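You operate a simulated robot arm through the tools that you are given. There is no shell and no other tool.

Carry out the task below with a simulated robot arm. There is one attempt and no reset: what you move stays moved.

TASK
Play the tone through the left test speaker alone.
Fine: bench amplifier on with its volume at 0, tone box on, MUTE off, input AUX, balance all the way to the left, then volume 2.
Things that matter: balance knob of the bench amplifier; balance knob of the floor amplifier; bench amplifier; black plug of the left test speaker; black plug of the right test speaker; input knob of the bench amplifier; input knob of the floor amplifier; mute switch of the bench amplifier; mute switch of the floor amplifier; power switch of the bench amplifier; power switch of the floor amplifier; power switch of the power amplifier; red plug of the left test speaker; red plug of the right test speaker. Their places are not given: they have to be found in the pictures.

It is judged by the outcome, as a careful person would: the job done as asked, and still so three seconds after it is handed in. It fails if anything else is knocked over, pushed out of place, dropped, spilled or broken.

THE ROBOT
A 7-joint arm with a two-finger gripper, fixed in place. Base frame: the origin is on the floor under the middle of its stand, x ahead of it, y to its left, z up. Lengths are in mm, angles in rad, forces in N, time in s.
With the tool pointing down near the work surface it reaches from about 300 to 740 mm from the base axis. Its first joint turns from -2.897 to 2.897 rad. Payload 2.94 kg.
The TCP is the grasp point between the finger pads, 30 mm short of the fingertips. In the tool frame z runs along the fingers and y along their closing line. The gripper opens to 138 mm; its body begins 109 mm behind the TCP.
Orientation is that of the tool frame in the base frame, as a unit quaternion [x, y, z, w]. With the fingers straight down and closing along the base's y, the tool's x points along the base's -x, its y along +y and its z along -z.

THE INTERFACE
- The arm moves only by the tool nudge_tool. Its argument "commands" is a list of rows, each a list of 7 numbers: the turn, a rotation vector about the tool's x, y, z in units of 5 degrees (1.0 is 5 degrees), then the shift along the tool's x, y, z in units of 25 mm (1.0 is 25 mm), then the closure, from 0 (fully open) to 1 (shut). In form: [[rx, ry, rz, tx, ty, tz, hand], ...]. A call has 1 to 20 rows; each row shifts and turns the commanded pose from where the row before left it, along the tool's axes as they then stand. A call with a number of a shift or a turn outside -1 to 1 is refused whole. A row lasts 0.2 s, in which the tool goes at most 50 mm and 0.15 rad; a call with a longer step from one row to the next is refused whole, and so is a gripper value outside its range. A pose out of reach is approached as far as the arm can. The call stops where the force on the tool passes 60 N (or 10 N more than at its start, if that is more) or the arm is blocked; 0.2 s more then pass. Each finger travels about 72 mm/s and halts on what it meets, pressing with about 43 N; the grip force reading is that of the motor and also rises with nothing between the fingers. The clock runs only during rows and for 0.2 s after the last one: add rows that do not move to give the fingers time. It gives the time, the measured TCP pose, the force on the tool (base axes), the opening and the grip force at its end, in the units of the frame above (readings bear some noise), with the torque about the TCP (base axes, N m) and any sound that the robot's microphone picked up.
- Cameras (640 x 400 px; columns grow to the right, rows downward): "scene" is fixed at [48.5, -500.4, 1562]; the picture's right is [0.84, -0.55, 0.00], its down [-0.27, -0.41, -0.87] and it looks along [0.48, 0.73, -0.49] (base axes); focal length 341 px, centre (320, 200). "wrist" rides on the gripper at [71, 19, -146] in the tool frame; the picture's right is [-0.26, 0.97, 0.00], its down [-0.85, -0.23, -0.48] and it looks along [-0.46, -0.12, 0.88] (tool axes); focal length 280 px, centre (320, 200).
- snapshot(camera): a new picture of that camera. It takes no simulated time.
- move_column(by): slides the trunk up (or, below 0, down) by that many mm; the arm rides with it, the base frame stays. It gives what a move gives, with no picture.
- measure_at(camera, pixels): for up to 12 pixels [column, row] of the newest picture of that camera ("zoom" is the newest enlarged one), the place [x, y, z] in the base frame of the surface seen there, good to about 3 mm. It takes no simulated time.
- zoom(camera, box): a new picture of the part [left, top, right, bottom] of that camera's present view, enlarged. It takes no simulated time.
- sign_off(): hands the job in; it is judged then, once.

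Open the gripper and draw the arm clear of the work before you hand the job in, unless the task says otherwise.

The tools are called after "Call:" as a command line: name --pt "numbers of a row" for each row, then --argument value for the rest, lists and objects as JSON in quotes. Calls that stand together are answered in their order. nudge_tool: Moves the arm, as the interface text tells. Its arguments: {"type":"object","properties":{"commands":{"type":"array","items":{"type":"array","items":{"type":"number"}}}},"required":["commands"]} The other tools are called the same way: move_column (by) moves the trunk up or down; snapshot (camera) takes a picture; measure_at (camera, pixels) gives the place of the surface under pixels of a picture; zoom (camera, box) takes an enlarged picture of a part of a camera's view; sign_off () hands the job in.

At the start:

```text
t: 0.0
tool_pos: [427.6, 278.9, 1147.6]
tcp_rot: [0.0, 1.0, 0.0, 0.0]
ft_force: [-0.6, 0.6, 0.3]
moment: [0.0, 0.01, 0.0]
opening: 138.0
grasp_force: 0.0
trunk travel left (down, up): [-400.0, 54.0]
```

scene: 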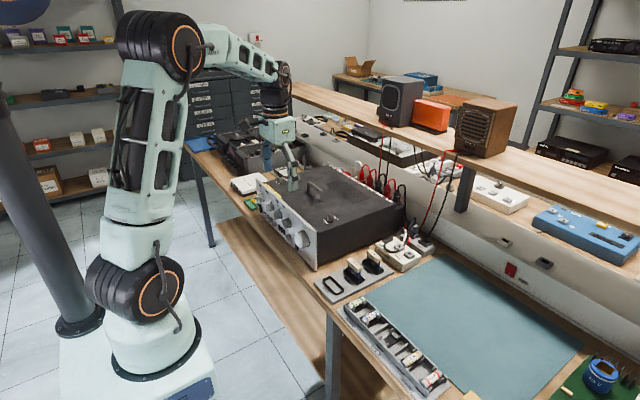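
wrist: 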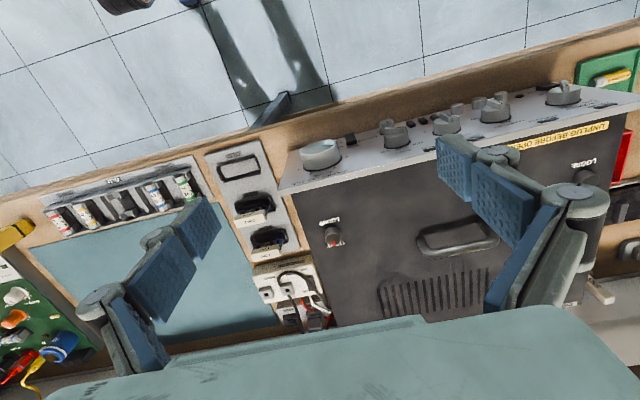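

The scene picture shows a big amplifier on the bench at about (330,210) with speakers on a shelf at (400,100) and (485,125). I'll take enlarged views to identify the controls.

Call:
zoom --camera "scene" --box '[230, 150, 430, 275]'

Call:
zoom --camera "wrist" --box '[270, 70, 640, 301]'

Call:
zoom --camera "scene" --box '[340, 60, 540, 185]'

Call:
zoom --camera "scene" --box '[180, 80, 340, 180]'

```text
3.20 times, centred on (330, 212) of scene
```

zoom: 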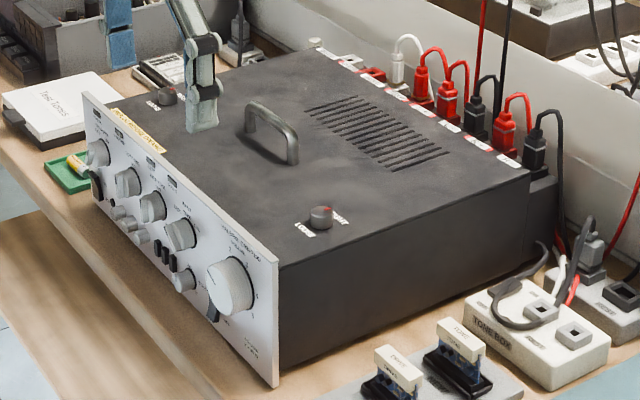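

```text
1.73 times, centred on (455, 186) of wrist
```

zoom: 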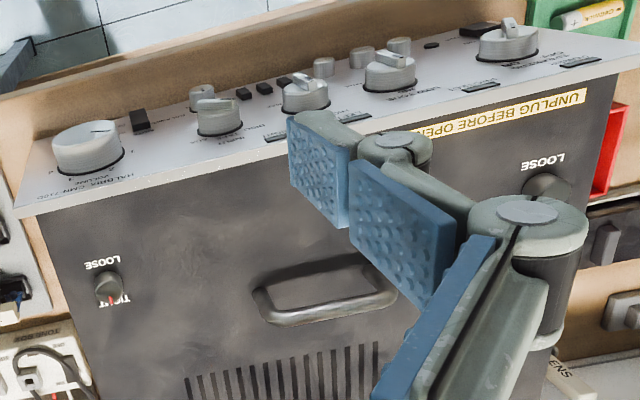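

```text
3.20 times, centred on (440, 122) of scene
```

zoom: 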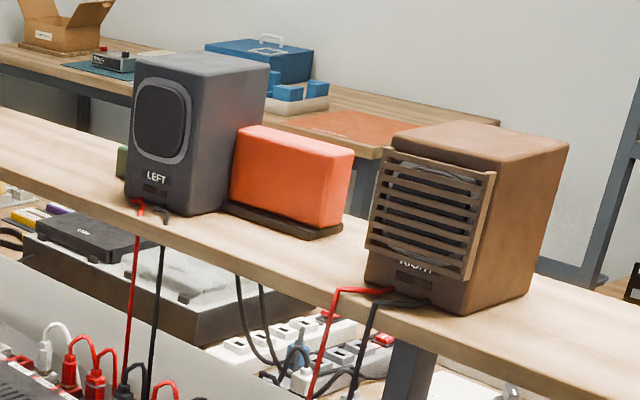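

```text
4.00 times, centred on (260, 130) of scene
```

zoom: 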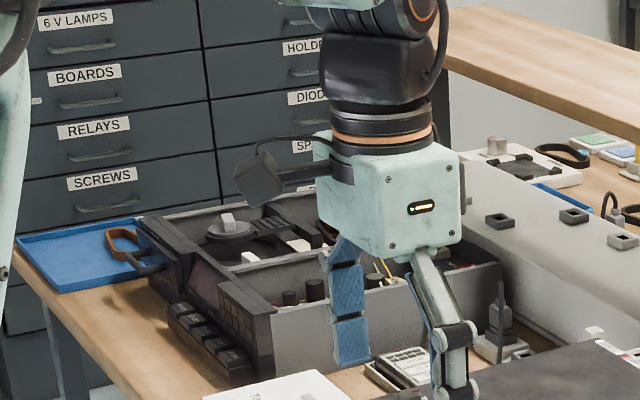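

The amp's front panel faces the robot, with a row of knobs at scene pixels (262–308, 195–240). I'll measure these points and zoom in harder to read the labels.

Call:
zoom --camera "scene" --box '[252, 172, 322, 272]'

Call:
measure_at --camera "scene" --pixels '[[261, 198], [270, 207], [278, 215], [287, 223], [301, 239], [257, 180], [318, 232], [316, 268], [330, 218], [282, 180], [395, 205], [405, 258]]'

Call:
zoom --camera "wrist" --box '[280, 100, 450, 206]'

Call:
zoom --camera "wrist" --box '[420, 70, 640, 208]'

Call:
zoom --camera "wrist" --box '[200, 240, 360, 340]'

```text
4.00 times, centred on (287, 222) of scene
```

zoom: 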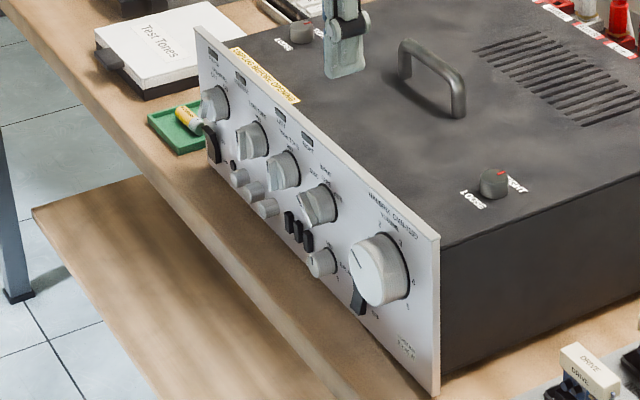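

```text
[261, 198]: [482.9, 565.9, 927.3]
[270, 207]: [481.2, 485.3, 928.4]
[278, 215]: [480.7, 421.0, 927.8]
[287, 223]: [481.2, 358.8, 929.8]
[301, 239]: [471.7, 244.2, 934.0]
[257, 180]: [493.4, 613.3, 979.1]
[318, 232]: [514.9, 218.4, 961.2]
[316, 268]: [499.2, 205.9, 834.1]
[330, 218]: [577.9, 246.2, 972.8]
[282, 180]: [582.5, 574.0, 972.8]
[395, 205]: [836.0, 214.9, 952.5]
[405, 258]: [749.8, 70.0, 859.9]
```

```text
3.76 times, centred on (365, 153) of wrist
```

zoom: 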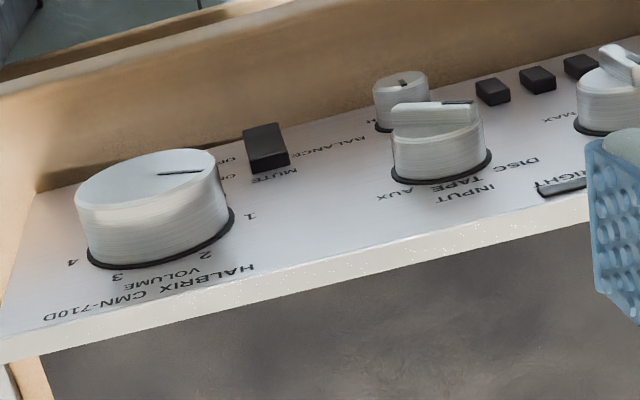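

```text
2.90 times, centred on (530, 139) of wrist
```

zoom: 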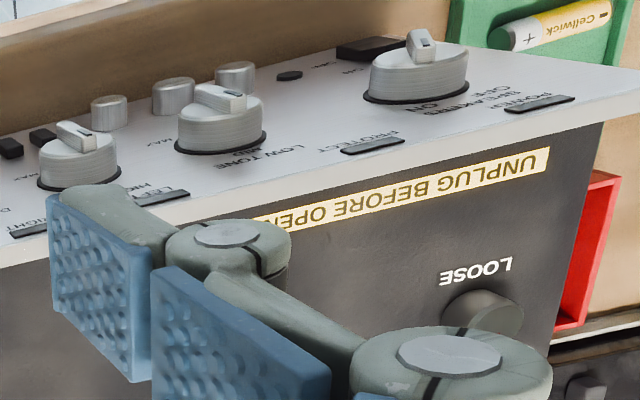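

```text
4.00 times, centred on (280, 290) of wrist
```

zoom: 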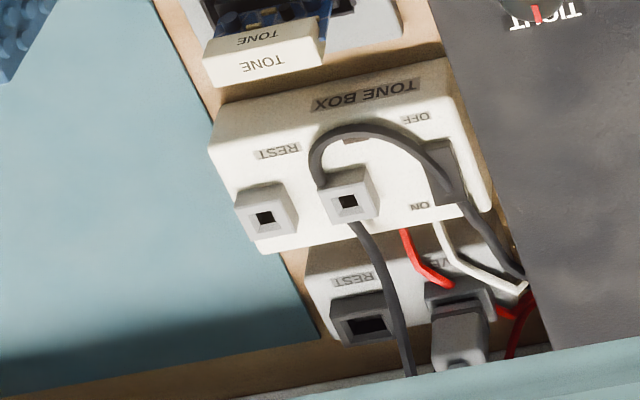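

The front panel faces −x at x≈497 mm, from y≈206 (right end) to y≈613 (left end). From the wrist view: VOLUME is the big knob, then the MUTE rocker, BALANCE small knob, INPUT, tone knobs, and the power switch on the far left. Now I check the tone box and the terminals on the rear.

Call:
zoom --camera "scene" --box '[340, 165, 440, 228]'

Call:
zoom --camera "scene" --box '[360, 215, 450, 275]'

Call:
measure_at --camera "scene" --pixels '[[385, 253], [399, 252], [410, 262], [420, 240], [360, 175], [370, 185], [380, 193], [390, 198], [398, 200], [335, 290], [250, 262], [240, 190]]'

Call:
zoom --camera "scene" --box '[300, 260, 460, 360]'

Call:
zoom --camera "scene" --box '[460, 160, 640, 272]'

```text
6.35 times, centred on (390, 196) of scene
```

zoom: 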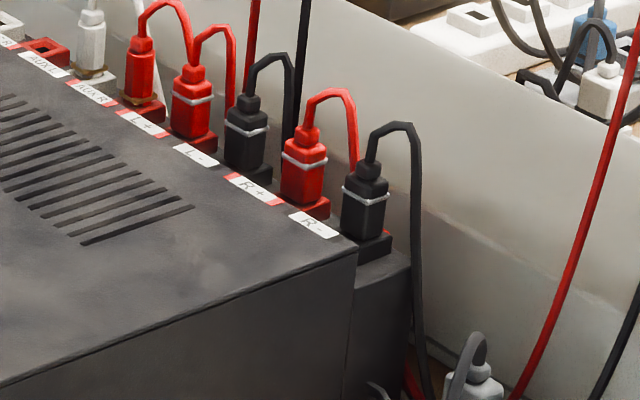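

```text
6.67 times, centred on (405, 245) of scene
```

zoom: 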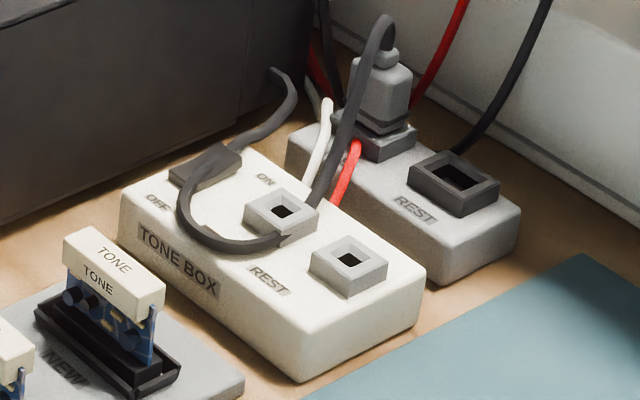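

```text
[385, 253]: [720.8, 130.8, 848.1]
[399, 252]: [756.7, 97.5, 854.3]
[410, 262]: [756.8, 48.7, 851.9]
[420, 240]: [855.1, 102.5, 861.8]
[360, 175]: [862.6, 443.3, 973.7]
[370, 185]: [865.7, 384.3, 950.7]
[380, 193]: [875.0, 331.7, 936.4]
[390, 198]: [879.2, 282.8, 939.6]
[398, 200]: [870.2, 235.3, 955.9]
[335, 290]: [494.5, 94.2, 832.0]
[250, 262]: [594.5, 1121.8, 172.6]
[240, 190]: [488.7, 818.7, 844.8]
```

```text
4.00 times, centred on (380, 310) of scene
```

zoom: 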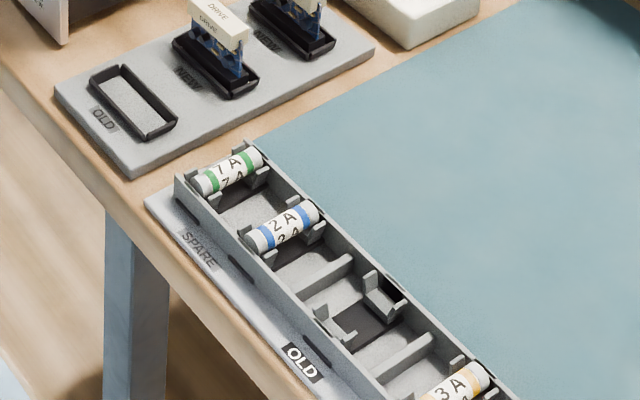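

```text
3.56 times, centred on (550, 216) of scene
```

zoom: 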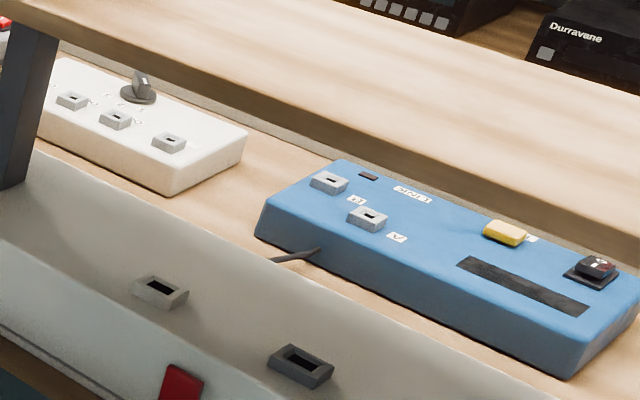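

The rear labels read AUX L, AUX R, L+, L−, R+, R− with plugs in place; tone box rocker is near (388,250) with a cable looped across it. I measure the arm's own links and the tone box so that I can plan motions.

Call:
measure_at --camera "scene" --pixels '[[150, 350], [130, 290], [150, 170], [160, 50], [230, 45], [280, 130], [275, 85], [140, 390]]'

Call:
zoom --camera "scene" --box '[340, 160, 460, 260]'

Call:
zoom --camera "scene" --box '[370, 225, 420, 265]'

Call:
zoom --camera "wrist" --box '[290, 130, 360, 180]'

```text
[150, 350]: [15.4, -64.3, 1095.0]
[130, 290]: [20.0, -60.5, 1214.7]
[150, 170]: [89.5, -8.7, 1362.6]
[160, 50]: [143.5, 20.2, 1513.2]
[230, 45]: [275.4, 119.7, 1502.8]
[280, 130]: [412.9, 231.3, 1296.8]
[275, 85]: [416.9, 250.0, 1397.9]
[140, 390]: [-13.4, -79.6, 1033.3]
```

```text
4.00 times, centred on (400, 210) of scene
```

zoom: 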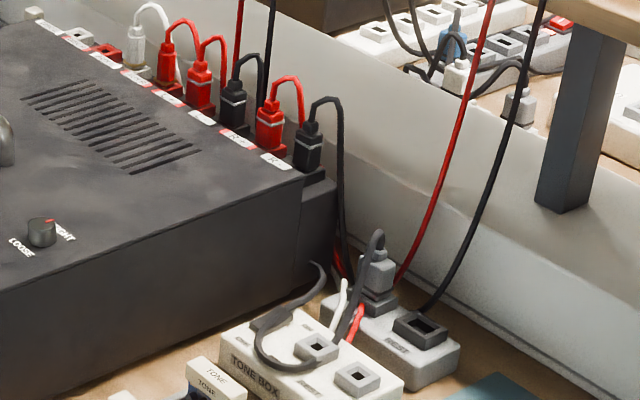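

```text
10.00 times, centred on (395, 245) of scene
```

zoom: 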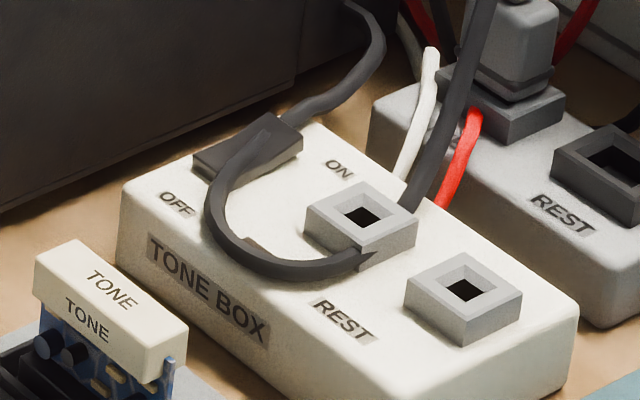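

```text
8.00 times, centred on (325, 155) of wrist
```

zoom: 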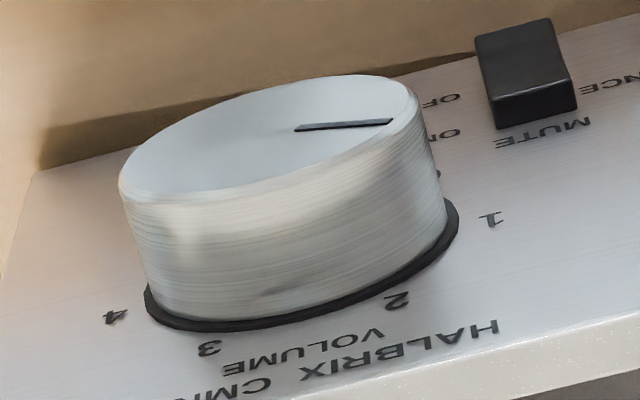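

The tone box lies around (740,100,850) and its rocker has a cable over it. I'll move the gripper, pointing down and well above the amp, to get a close wrist view of it.

Call:
nudge_tool --pt "0 0 0 -0.8 -0.64 0.1 0.5" --pt "0 0 0 -0.8 -0.64 0.1 0.8" --pt "0 0 0 -0.8 -0.64 0.1 1" --pt "0 0 0 -0.8 -0.64 0.1 1" --pt "0 0 0 -0.8 -0.64 0.1 1" --pt "0 0 0 -0.8 -0.64 0.1 1" --pt "0 0 0 -0.8 -0.64 0.1 1" --pt "0 0 0 -0.8 -0.64 0.1 1"

Call:
snapshot --camera "wrist"

Call:
snapshot --camera "scene"

```text
t: 1.8
tool_pos: [587.9, 152.7, 1126.7]
tcp_rot: [0.0, 1.0, 0.0, 0.001]
ft_force: [0.3, 0.2, 1.0]
moment: [-0.01, 0.0, 0.01]
opening: 0.0
grasp_force: 28.5
trunk travel left (down, up): [-400.0, 54.0]
```

```text
taken
```

wrist: 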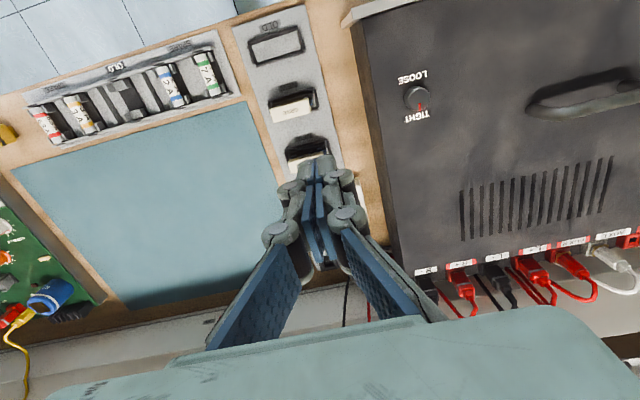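

```text
taken
```

scene: 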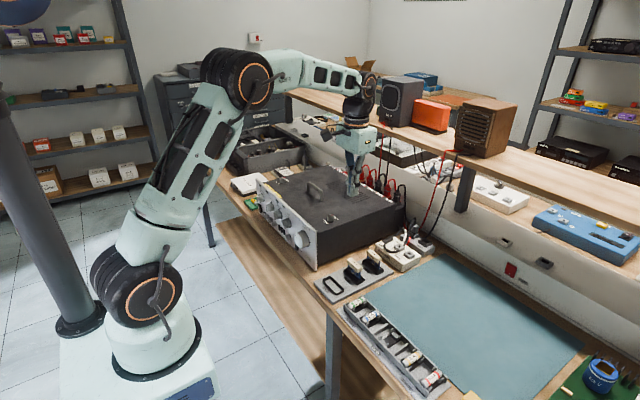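

The fingers hide the tone box in this view. I'll shift the tool about 80 mm toward −y so that the tone box shows to the right of the fingers.

Call:
nudge_tool --pt "0 0 0 0.4 -0.8 0 1" --pt "0 0 0 0.4 -0.8 0 1" --pt "0 0 0 0 -0.8 0 1" --pt "0 0 0 0 -0.8 0 1" --pt "0 0 0 0 -0.8 0 1"

Call:
snapshot --camera "wrist"

Call:
zoom --camera "wrist" --box '[340, 200, 500, 300]'

```text
t: 3.0
tool_pos: [568.2, 48.8, 1126.4]
tcp_rot: [0.0, 1.0, 0.0, 0.0]
ft_force: [0.0, 0.8, -0.6]
moment: [0.01, -0.01, 0.02]
opening: 0.2
grasp_force: 28.5
trunk travel left (down, up): [-400.0, 54.0]
```

```text
taken
```

wrist: 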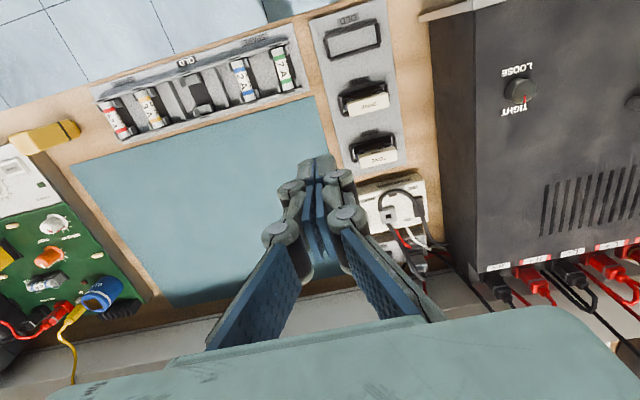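

```text
4.00 times, centred on (420, 250) of wrist
```

zoom: 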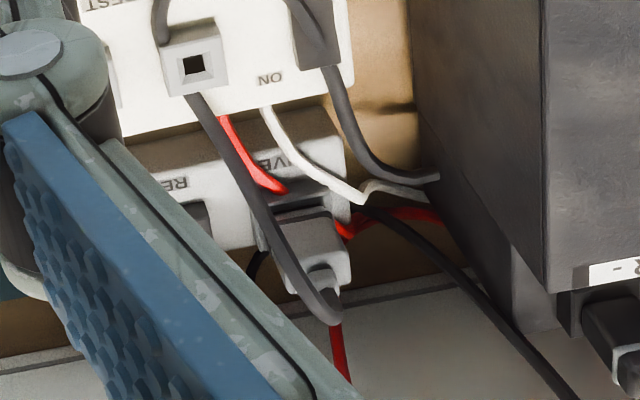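

The tone box is now at wrist pixel (395,205). I zoom there and measure the switch and its labels.

Call:
zoom --camera "wrist" --box '[350, 165, 446, 225]'

Call:
measure_at --camera "wrist" --pixels '[[419, 203], [419, 210], [415, 198], [400, 187], [412, 188], [409, 219], [390, 200], [390, 215], [365, 215], [370, 220], [357, 202], [422, 215]]'

Call:
zoom --camera "wrist" --box '[480, 225, 640, 325]'

```text
6.67 times, centred on (398, 195) of wrist
```

zoom: 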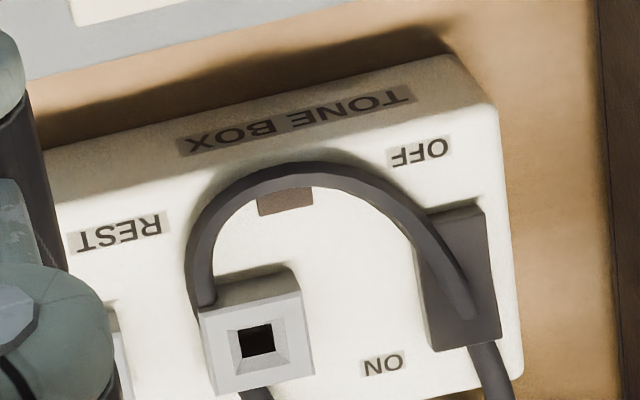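

```text
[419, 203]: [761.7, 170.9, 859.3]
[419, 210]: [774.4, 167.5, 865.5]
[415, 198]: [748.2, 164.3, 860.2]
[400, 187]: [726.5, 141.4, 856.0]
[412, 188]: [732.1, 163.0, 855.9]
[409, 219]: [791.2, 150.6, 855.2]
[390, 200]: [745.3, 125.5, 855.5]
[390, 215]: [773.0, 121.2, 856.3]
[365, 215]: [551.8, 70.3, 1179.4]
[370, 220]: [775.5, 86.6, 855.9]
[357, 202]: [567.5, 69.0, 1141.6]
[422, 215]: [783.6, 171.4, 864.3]
```

```text
4.00 times, centred on (560, 275) of wrist
```

zoom: 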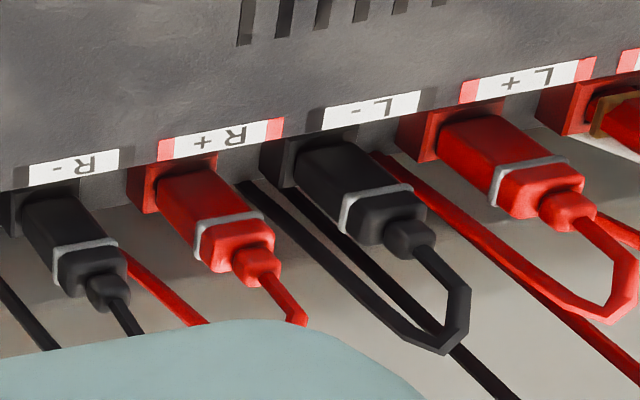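

The tone box rocker spans about x 740–785 at y≈168, with its ON end (far side) raised, so it is off. Next I trace the speaker leads in the scene picture to see which speaker is on which terminal.

Call:
zoom --camera "scene" --box '[368, 130, 448, 180]'

Call:
zoom --camera "scene" --box '[350, 160, 430, 210]'

Call:
zoom --camera "scene" --box '[390, 190, 454, 250]'

```text
8.00 times, centred on (408, 155) of scene
```

zoom: 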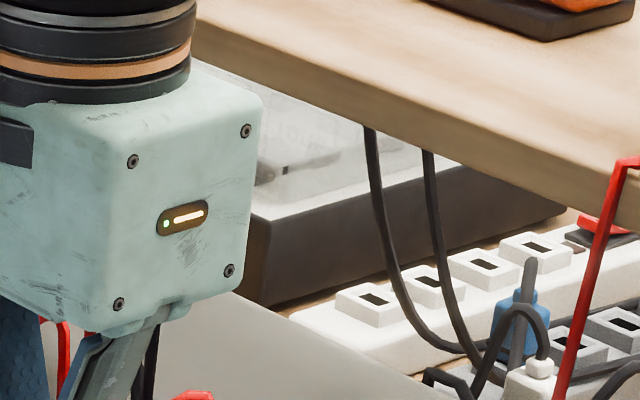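

```text
8.00 times, centred on (390, 185) of scene
```

zoom: 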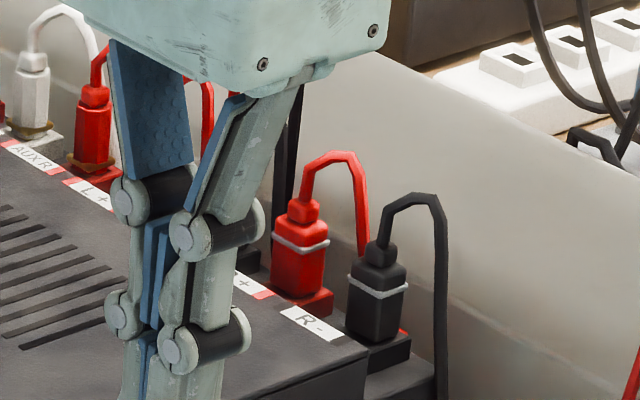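

```text
6.67 times, centred on (422, 220) of scene
```

zoom: 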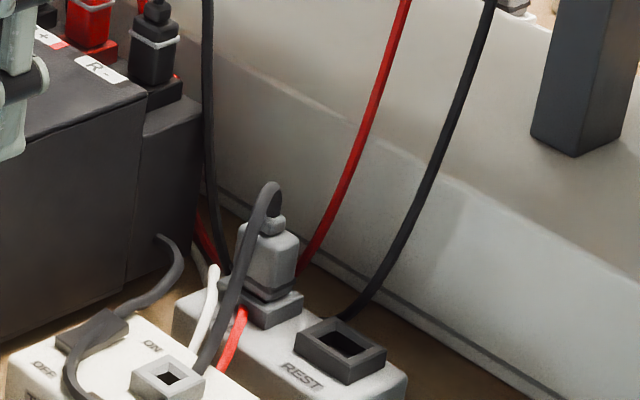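

The leads look consistent: the left speaker goes to L+/L−, and the right speaker to R+/R−. I'll pull the arm back and up in front of the bench, before lowering the trunk, so the tool can face the front panel.

Call:
nudge_tool --pt "0 0 0 0.8 0.36 -0.7 1" --pt "0 0 0 0.8 0.36 -0.7 1" --pt "0 0 0 0.8 0.36 -0.7 1" --pt "0 0 0 0.8 0.36 -0.7 1" --pt "0 0 0 0.8 0.36 -0.7 1" --pt "0 0 0 0.8 0.36 -0.7 1" --pt "0 0 0 0.8 0.36 -0.7 1" --pt "0 0 0 0.8 0.36 -0.7 1" --pt "0 0 0 0.8 0.36 -0.7 1" --pt "0 0 0 0.8 0.36 -0.7 1" --pt "0 0 0 0.8 0.36 0 1"

Call:
snapshot --camera "scene"

Call:
snapshot --camera "wrist"

```text
t: 5.4
tool_pos: [348.7, 151.1, 1303.5]
tcp_rot: [0.0, 1.0, 0.0, 0.0]
ft_force: [-0.5, 0.4, -0.9]
moment: [0.0, 0.0, 0.0]
opening: 0.3
grasp_force: 28.3
trunk travel left (down, up): [-400.0, 54.0]
```

```text
taken
```

scene: 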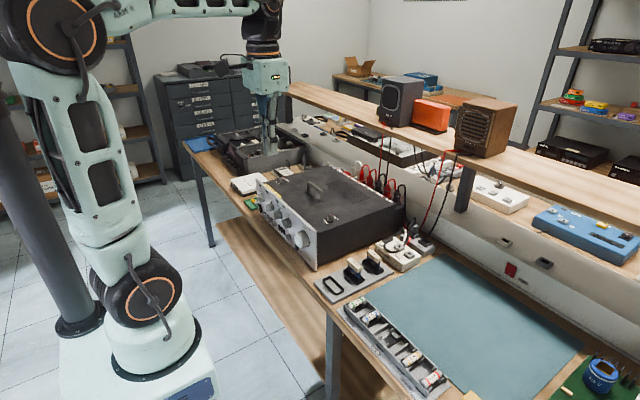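

```text
taken
```

wrist: 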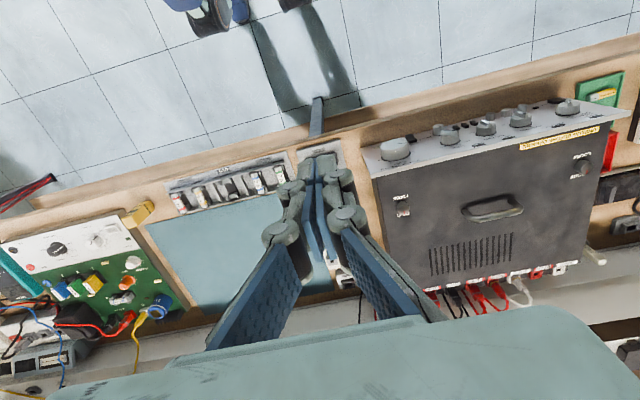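

A good top view. I measure the bench's front edge and a few points around the amp before lowering the trunk.

Call:
measure_at --camera "wrist" --pixels '[[270, 142], [400, 125], [550, 78], [455, 120], [395, 148], [448, 135], [486, 127], [521, 118], [567, 106], [600, 90], [500, 205], [340, 135]]'

Call:
zoom --camera "wrist" --box '[360, 80, 640, 255]'

```text
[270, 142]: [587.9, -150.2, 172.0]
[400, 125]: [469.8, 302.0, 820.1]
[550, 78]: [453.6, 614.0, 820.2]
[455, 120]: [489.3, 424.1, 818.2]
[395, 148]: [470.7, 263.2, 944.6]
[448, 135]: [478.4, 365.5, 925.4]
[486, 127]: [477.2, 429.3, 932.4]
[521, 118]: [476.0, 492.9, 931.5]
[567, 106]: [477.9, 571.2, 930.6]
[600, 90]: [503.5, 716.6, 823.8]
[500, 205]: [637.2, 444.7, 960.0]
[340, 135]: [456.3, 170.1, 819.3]
```

```text
2.29 times, centred on (500, 168) of wrist
```

zoom: 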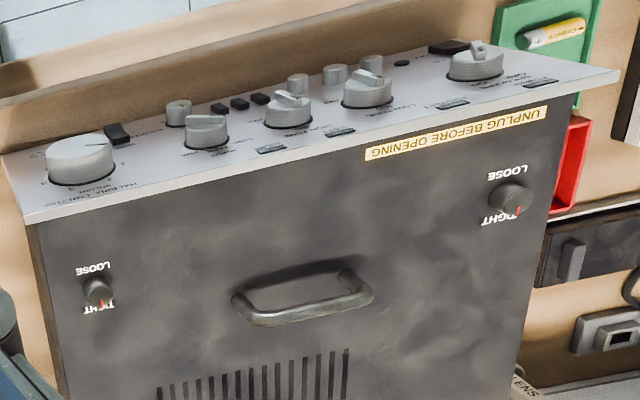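

The bench top is at z≈819 with its front edge near x≈440, and the tool at x≈349 is clear of it. I lower the trunk 300 mm.

Call:
move_column --by -300

Call:
snapshot --camera "scene"

```text
t: 8.4
tool_pos: [347.6, 150.1, 1001.7]
tcp_rot: [0.0, 1.0, 0.0, 0.0]
ft_force: [0.2, 0.9, 0.2]
moment: [0.04, 0.0, -0.04]
opening: 0.1
grasp_force: 28.8
trunk travel left (down, up): [-100.0, 354.0]
```

```text
taken
```

scene: 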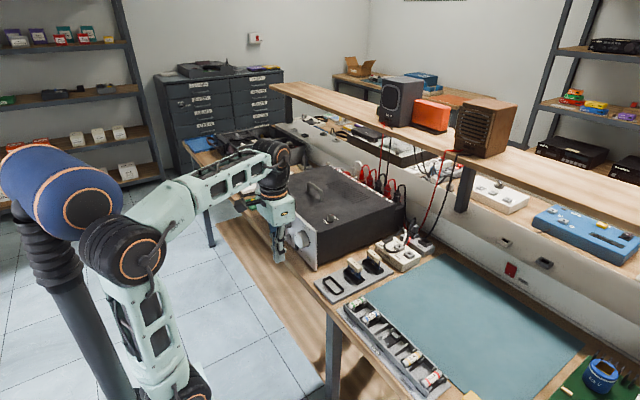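

A blue cylinder on a dark post now shows at (70,195), near the elbow. I measure it and the elbow to know the clearance.

Call:
measure_at --camera "scene" --pixels '[[70, 190], [90, 205], [30, 180], [60, 270], [80, 330], [120, 260], [125, 230], [160, 340], [180, 200], [280, 240], [240, 180], [275, 160]]'

Call:
snapshot --camera "wrist"

```text
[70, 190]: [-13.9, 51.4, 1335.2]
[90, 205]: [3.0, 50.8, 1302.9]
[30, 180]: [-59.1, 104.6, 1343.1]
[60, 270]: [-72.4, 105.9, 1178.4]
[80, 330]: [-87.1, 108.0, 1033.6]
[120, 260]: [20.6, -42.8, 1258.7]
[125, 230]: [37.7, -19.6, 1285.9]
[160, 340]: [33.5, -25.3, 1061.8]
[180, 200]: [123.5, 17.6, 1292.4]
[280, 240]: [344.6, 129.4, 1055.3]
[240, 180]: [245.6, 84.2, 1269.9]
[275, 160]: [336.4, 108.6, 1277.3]
```

```text
taken
```

wrist: 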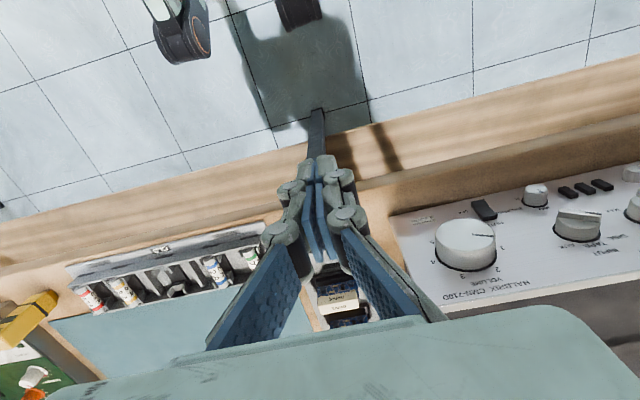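

The post moves with the trunk (it is part of the robot), so I just watch the elbow. I shift to y≈350 in front of the panel and begin tilting the fingers forward toward +x.

Call:
nudge_tool --pt "0 0 0 -0.15 1 -0.15 1" --pt "0 0 0 -0.15 1 -0.15 1" --pt "0 0 0 -0.15 1 -0.15 1" --pt "0 0 0 -0.15 1 -0.15 1" --pt "0 0 0 -0.15 1 -0.15 1" --pt "0 0 0 -0.15 1 -0.15 1" --pt "0 0 0 -0.15 1 -0.15 1" --pt "0 0 0 -0.15 1 -0.15 1" --pt "0 -1 0 0 0 0 1" --pt "0 -1 0 0 0 0 1" --pt "0 -1 0 0 0 0 1" --pt "0 -1 0 0 0 0 1" --pt "0 -1 0 0 0 0 1" --pt "0 -1 0 0 0 0 1" --pt "0 -1 0 0 0 0 1" --pt "0 -1 0 0 0 0 1" --pt "0 -1 0 0 0 0 1"

Call:
snapshot --camera "scene"

```text
t: 12.0
tool_pos: [377.2, 350.4, 1031.3]
tcp_rot: [0.0, 0.924, -0.001, 0.382]
ft_force: [-0.6, 0.4, -0.3]
moment: [0.02, 0.03, 0.01]
opening: 0.0
grasp_force: 28.2
trunk travel left (down, up): [-100.0, 354.0]
```

```text
taken
```

scene: 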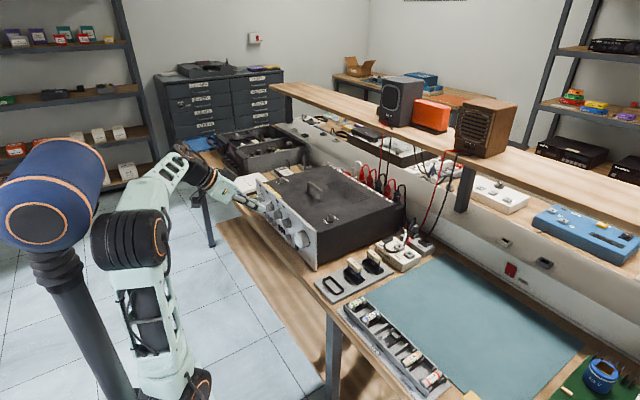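

The 45° tilt went fine. I continue the tilt to horizontal, while watching the elbow near the post at (50,200).

Call:
nudge_tool --pt "0 -1 0 0 0 0 1" --pt "0 -1 0 0 0 0 1" --pt "0 -1 0 0 0 0 1" --pt "0 -1 0 0 0 0 1" --pt "0 -1 0 0 0 0 1" --pt "0 -1 0 0 0 0 1" --pt "0 -1 0 0 0 0 1" --pt "0 -1 0 0 0 0 1" --pt "0 -1 0 0 0 0 1"

Call:
snapshot --camera "scene"

Call:
snapshot --camera "wrist"

```text
t: 14.0
tool_pos: [377.8, 350.3, 1029.6]
tcp_rot: [-0.002, 0.708, -0.002, 0.706]
ft_force: [-0.2, -0.7, -0.2]
moment: [0.0, 0.01, 0.02]
opening: 0.1
grasp_force: 28.0
trunk travel left (down, up): [-100.0, 354.0]
```

```text
taken
```

scene: 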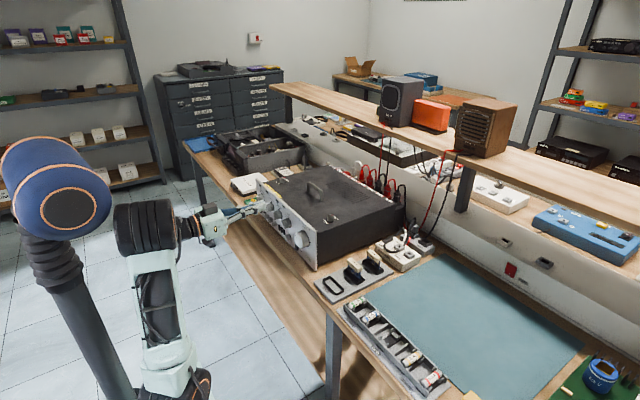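

```text
taken
```

wrist: 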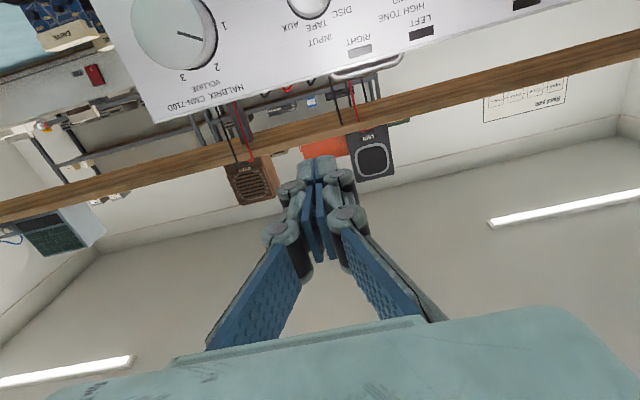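

The tool now points at +x, and the panel shows at the top of the (upside-down) wrist picture. I lower it 140 mm to see the whole panel.

Call:
nudge_tool --pt "0 0 0 0.8 0.15 -0.1 1" --pt "0 0 0 0.8 0.15 -0.1 1" --pt "0 0 0 0.8 0.15 -0.1 1" --pt "0 0 0 0.8 0.15 -0.1 1" --pt "0 0 0 0.8 0.15 -0.1 1" --pt "0 0 0 0.8 0.15 -0.1 1" --pt "0 0 0 0.8 0.15 -0.1 1"

Call:
snapshot --camera "wrist"

Call:
snapshot --camera "scene"

```text
t: 15.6
tool_pos: [360.5, 376.6, 890.3]
tcp_rot: [-0.001, 0.707, 0.001, 0.708]
ft_force: [0.0, -0.6, -0.6]
moment: [0.0, 0.01, 0.01]
opening: 0.0
grasp_force: 28.7
trunk travel left (down, up): [-100.0, 354.0]
```

```text
taken
```

wrist: 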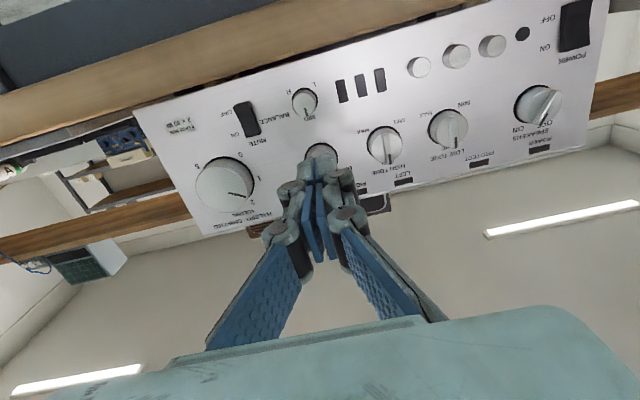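

```text
taken
```

scene: 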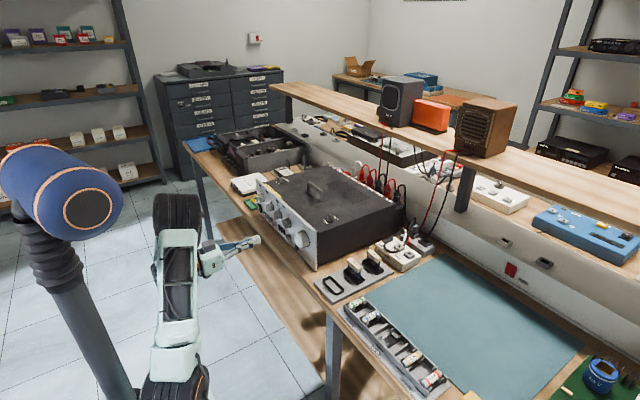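

The whole panel is in view (upside down). I zoom in on each group of controls to read their positions.

Call:
zoom --camera "wrist" --box '[140, 90, 300, 240]'

Call:
zoom --camera "wrist" --box '[270, 60, 410, 190]'

Call:
zoom --camera "wrist" --box '[470, 0, 620, 160]'

Call:
measure_at --camera "wrist" --pixels '[[246, 112], [250, 124], [240, 106], [303, 102], [296, 96], [225, 185], [319, 152], [575, 15], [572, 30], [575, 45], [384, 145], [540, 105]]'

```text
2.67 times, centred on (220, 165) of wrist
```

zoom: 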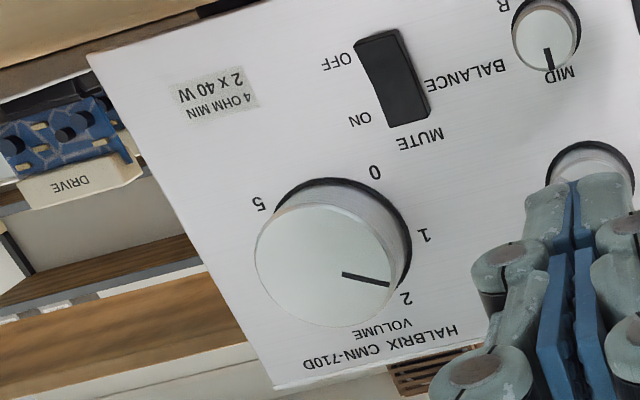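

```text
3.08 times, centred on (340, 125) of wrist
```

zoom: 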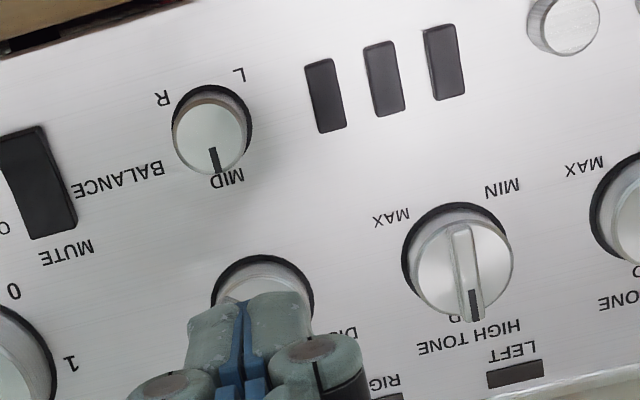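

```text
2.50 times, centred on (545, 80) of wrist
```

zoom: 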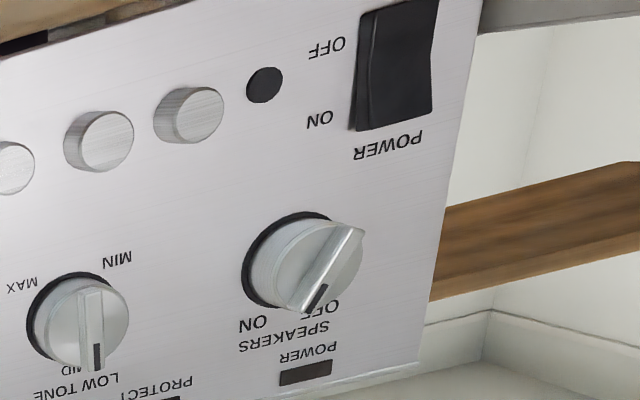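

```text
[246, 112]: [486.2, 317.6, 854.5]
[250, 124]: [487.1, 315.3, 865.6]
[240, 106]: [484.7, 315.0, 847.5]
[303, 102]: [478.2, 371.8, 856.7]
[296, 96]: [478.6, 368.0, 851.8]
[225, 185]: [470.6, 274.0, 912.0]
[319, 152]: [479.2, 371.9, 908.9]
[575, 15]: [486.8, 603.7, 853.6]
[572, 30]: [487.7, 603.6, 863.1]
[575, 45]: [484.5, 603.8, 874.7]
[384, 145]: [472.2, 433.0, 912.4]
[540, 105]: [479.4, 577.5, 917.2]
```

Readings: POWER is off (its upper ON end sticks out), MUTE is on (lower OFF end sticks out), BALANCE is at MID, SPEAKERS is on, and VOLUME is around 1–2. I measure the volume knob's rim, pointer and numbers precisely.

Call:
zoom --camera "wrist" --box '[185, 140, 281, 240]'

Call:
measure_at --camera "wrist" --pixels '[[196, 182], [252, 185], [230, 160], [219, 212], [224, 186], [230, 192], [248, 196], [281, 155], [298, 178], [293, 202], [237, 166], [230, 156]]'

```text
4.00 times, centred on (233, 190) of wrist
```

zoom: 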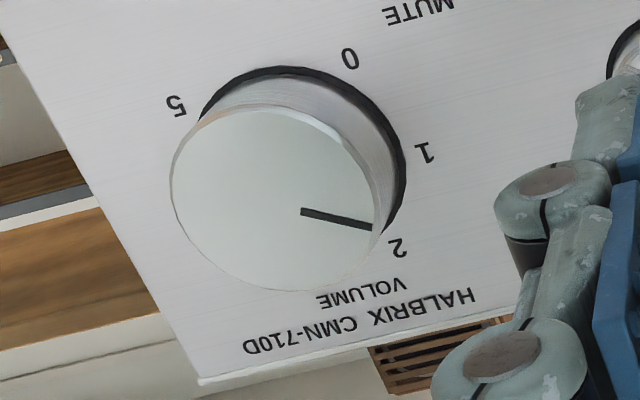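

```text
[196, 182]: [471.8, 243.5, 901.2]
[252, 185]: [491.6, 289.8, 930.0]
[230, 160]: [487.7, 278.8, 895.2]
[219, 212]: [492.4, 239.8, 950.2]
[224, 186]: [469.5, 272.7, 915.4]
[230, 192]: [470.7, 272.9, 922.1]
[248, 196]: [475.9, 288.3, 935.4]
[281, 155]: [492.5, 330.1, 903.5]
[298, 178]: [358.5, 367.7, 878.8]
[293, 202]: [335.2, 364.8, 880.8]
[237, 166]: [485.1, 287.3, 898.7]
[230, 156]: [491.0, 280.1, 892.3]
```

I measure on the zoomed picture: cap centre (270,197), pointer ends (303,211)/(368,227), and the labels 0, 1, 2, 5.

Call:
measure_at --camera "zoom" --pixels '[[270, 197], [303, 211], [366, 226], [350, 57], [424, 152], [398, 247], [176, 104], [176, 190], [275, 112], [262, 284], [404, 165], [290, 67]]'

```text
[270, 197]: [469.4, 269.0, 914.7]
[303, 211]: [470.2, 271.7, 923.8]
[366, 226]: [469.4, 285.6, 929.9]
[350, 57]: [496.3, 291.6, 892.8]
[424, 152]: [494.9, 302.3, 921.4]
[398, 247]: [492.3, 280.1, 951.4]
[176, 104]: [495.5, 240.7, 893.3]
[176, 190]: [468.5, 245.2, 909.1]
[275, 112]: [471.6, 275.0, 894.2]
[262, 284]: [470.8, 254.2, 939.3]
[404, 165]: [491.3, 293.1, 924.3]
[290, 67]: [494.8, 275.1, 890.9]
```

Panel face is x≈495; the volume knob's centre is about (y 266, z 917), radius ≈24, cap front x≈470, and the scale is ≈54° per unit with 0 at 135° left; the pointer reads about 1.4. I move in front of the knob, open the fingers partway and pre-roll clockwise 35°.

Call:
nudge_tool --pt "0 0 0 -0.216 -0.88 0.3 0.8" --pt "0 0 0 -0.216 -0.88 0.3 0.6" --pt "0 0 0 -0.216 -0.88 0.3 0.4" --pt "0 0 0 -0.216 -0.88 0.3 0.4" --pt "0 0 0 -0.216 -0.88 0.3 0.4" --pt "0 0 1 0 0 0 0.4" --pt "0 0 1 0 0 0 0.4" --pt "0 0 1 0 0 0 0.4" --pt "0 0 1 0 0 0 0.4" --pt "0 0 1 0 0 0 0.4" --pt "0 0 1 0 0 0 0.4" --pt "0 0 1 0 0 0 0.4"

Call:
snapshot --camera "wrist"

Call:
snapshot --camera "scene"

```text
t: 18.2
tool_pos: [408.4, 270.6, 928.6]
tcp_rot: [0.212, 0.676, 0.212, 0.673]
ft_force: [-0.2, 0.1, -0.2]
moment: [0.02, 0.02, -0.03]
opening: 82.7
grasp_force: 0.1
out of reach, approached as far as the arm can: row 9, 12
trunk travel left (down, up): [-100.0, 354.0]
```

```text
taken
```

wrist: 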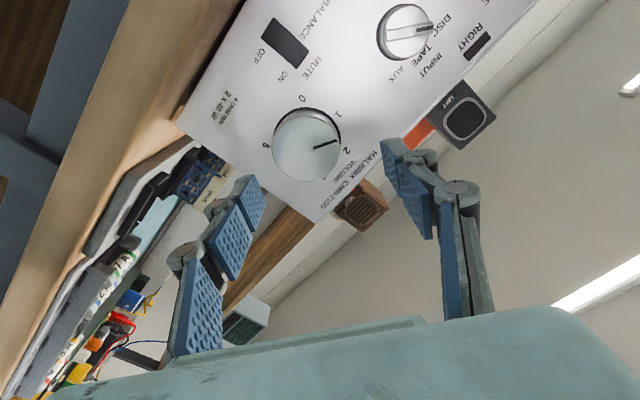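

```text
taken
```

scene: 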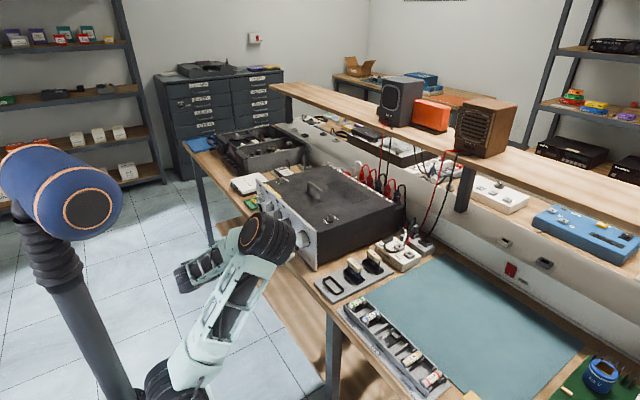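

The report says rows 9 and 12 were out of reach, and the elbow swung toward the panel, now at scene (265,240). I measure where the links are before going on.

Call:
measure_at --camera "scene" --pixels '[[265, 235], [250, 235], [280, 250], [235, 290], [205, 350], [175, 385], [190, 275], [210, 260], [300, 235]]'

Call:
zoom --camera "scene" --box '[130, 180, 350, 400]'

```text
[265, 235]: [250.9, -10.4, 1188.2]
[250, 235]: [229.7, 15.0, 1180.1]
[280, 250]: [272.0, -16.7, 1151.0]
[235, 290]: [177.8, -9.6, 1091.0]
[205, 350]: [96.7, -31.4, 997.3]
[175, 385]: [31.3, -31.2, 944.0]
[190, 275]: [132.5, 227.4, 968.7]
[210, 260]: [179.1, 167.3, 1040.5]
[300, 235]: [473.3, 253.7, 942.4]
```

```text
1.82 times, centred on (240, 290) of scene
```

zoom: 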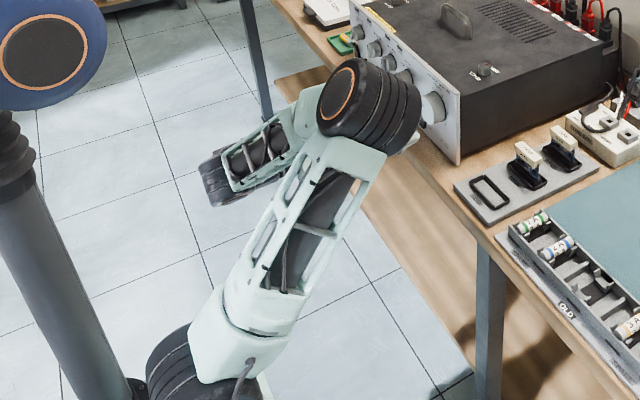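

The roll clockwise pushed the wrist against a limit, making the arm fold oddly. I undo the roll and back off to the earlier comfortable pose, then I'll try rolling the other way (counter-clockwise), which would also put the camera on top.

Call:
nudge_tool --pt "0 0 -1 0 0 0 0.4" --pt "0 0 -1 0 0 0 0.4" --pt "0 0 -1 0 0 0 0.4" --pt "0 0 -1 0 0 0 0.4" --pt "0 0 -1 0 0 0 0.4" --pt "0 0 -1 0 0 0 0.4" --pt "0 0 -1 0 0 0 0.4"

Call:
snapshot --camera "scene"

```text
t: 19.8
tool_pos: [407.2, 270.0, 928.1]
tcp_rot: [-0.001, 0.707, -0.001, 0.707]
ft_force: [0.6, -0.2, 0.4]
moment: [0.0, 0.01, 0.0]
opening: 82.8
grasp_force: 0.1
trunk travel left (down, up): [-100.0, 354.0]
```

```text
taken
```

scene: 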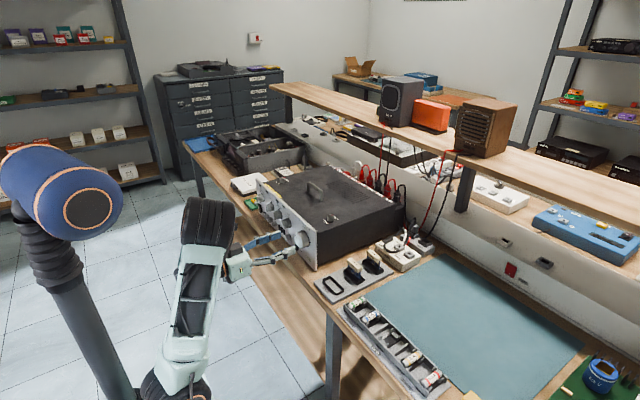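

The arm unfolded again with the roll undone. I now roll counter-clockwise 40° and see how the elbow behaves.

Call:
nudge_tool --pt "0 0 -1 0 0 -0.5 0.4" --pt "0 0 -1 0 0 -0.5 0.4" --pt "0 0 -1 0 0 0 0.4" --pt "0 0 -1 0 0 0 0.4" --pt "0 0 -1 0 0 0 0.4" --pt "0 0 -1 0 0 0 0.4" --pt "0 0 -1 0 0 0 0.4" --pt "0 0 -1 0 0 0 0.4"

Call:
snapshot --camera "scene"

```text
t: 21.6
tool_pos: [383.2, 269.6, 927.9]
tcp_rot: [-0.242, 0.664, -0.242, 0.664]
ft_force: [0.2, -0.4, 0.0]
moment: [-0.05, 0.01, 0.01]
opening: 82.5
grasp_force: 0.2
trunk travel left (down, up): [-100.0, 354.0]
```

```text
taken
```

scene: 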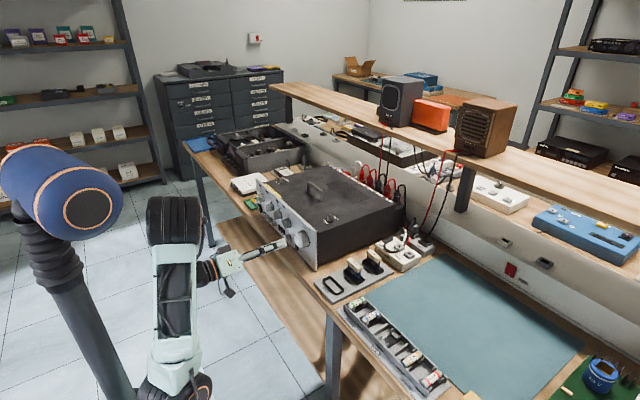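

Counter-clockwise is comfortable. I continue rolling counter-clockwise another 70° so the camera comes up toward the top.

Call:
nudge_tool --pt "0 0 -1 0 0 0 0.4" --pt "0 0 -1 0 0 0 0.4" --pt "0 0 -1 0 0 0 0.4" --pt "0 0 -1 0 0 0 0.4" --pt "0 0 -1 0 0 0 0.4" --pt "0 0 -1 0 0 0 0.4" --pt "0 0 -1 0 0 0 0.4" --pt "0 0 -1 0 0 0 0.4" --pt "0 0 -1 0 0 0 0.4" --pt "0 0 -1 0 0 0 0.4" --pt "0 0 -1 0 0 0 0.4" --pt "0 0 -1 0 0 0 0.4" --pt "0 0 -1 0 0 0 0.4" --pt "0 0 -1 0 0 0 0.4"

Call:
snapshot --camera "scene"

Call:
snapshot --camera "wrist"

```text
t: 24.6
tool_pos: [383.0, 268.8, 928.8]
tcp_rot: [0.58, -0.405, 0.58, -0.405]
ft_force: [1.1, 0.0, 0.0]
moment: [-0.03, 0.02, 0.02]
opening: 82.7
grasp_force: 0.1
trunk travel left (down, up): [-100.0, 354.0]
```

```text
taken
```

scene: 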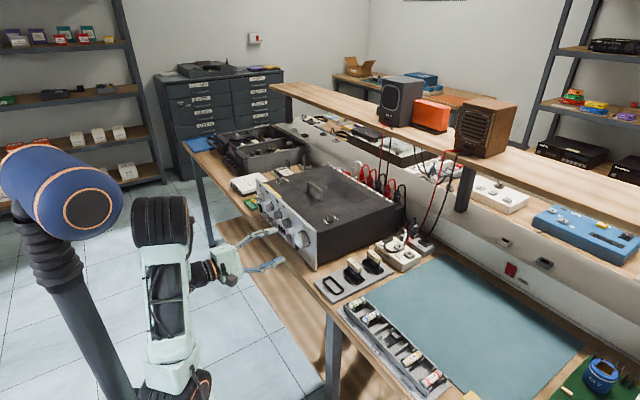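

```text
taken
```

wrist: 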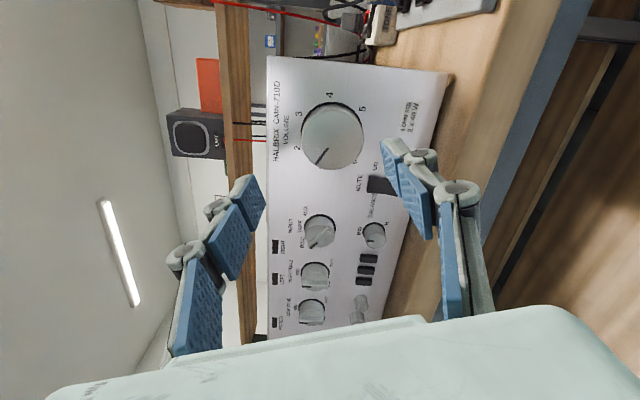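

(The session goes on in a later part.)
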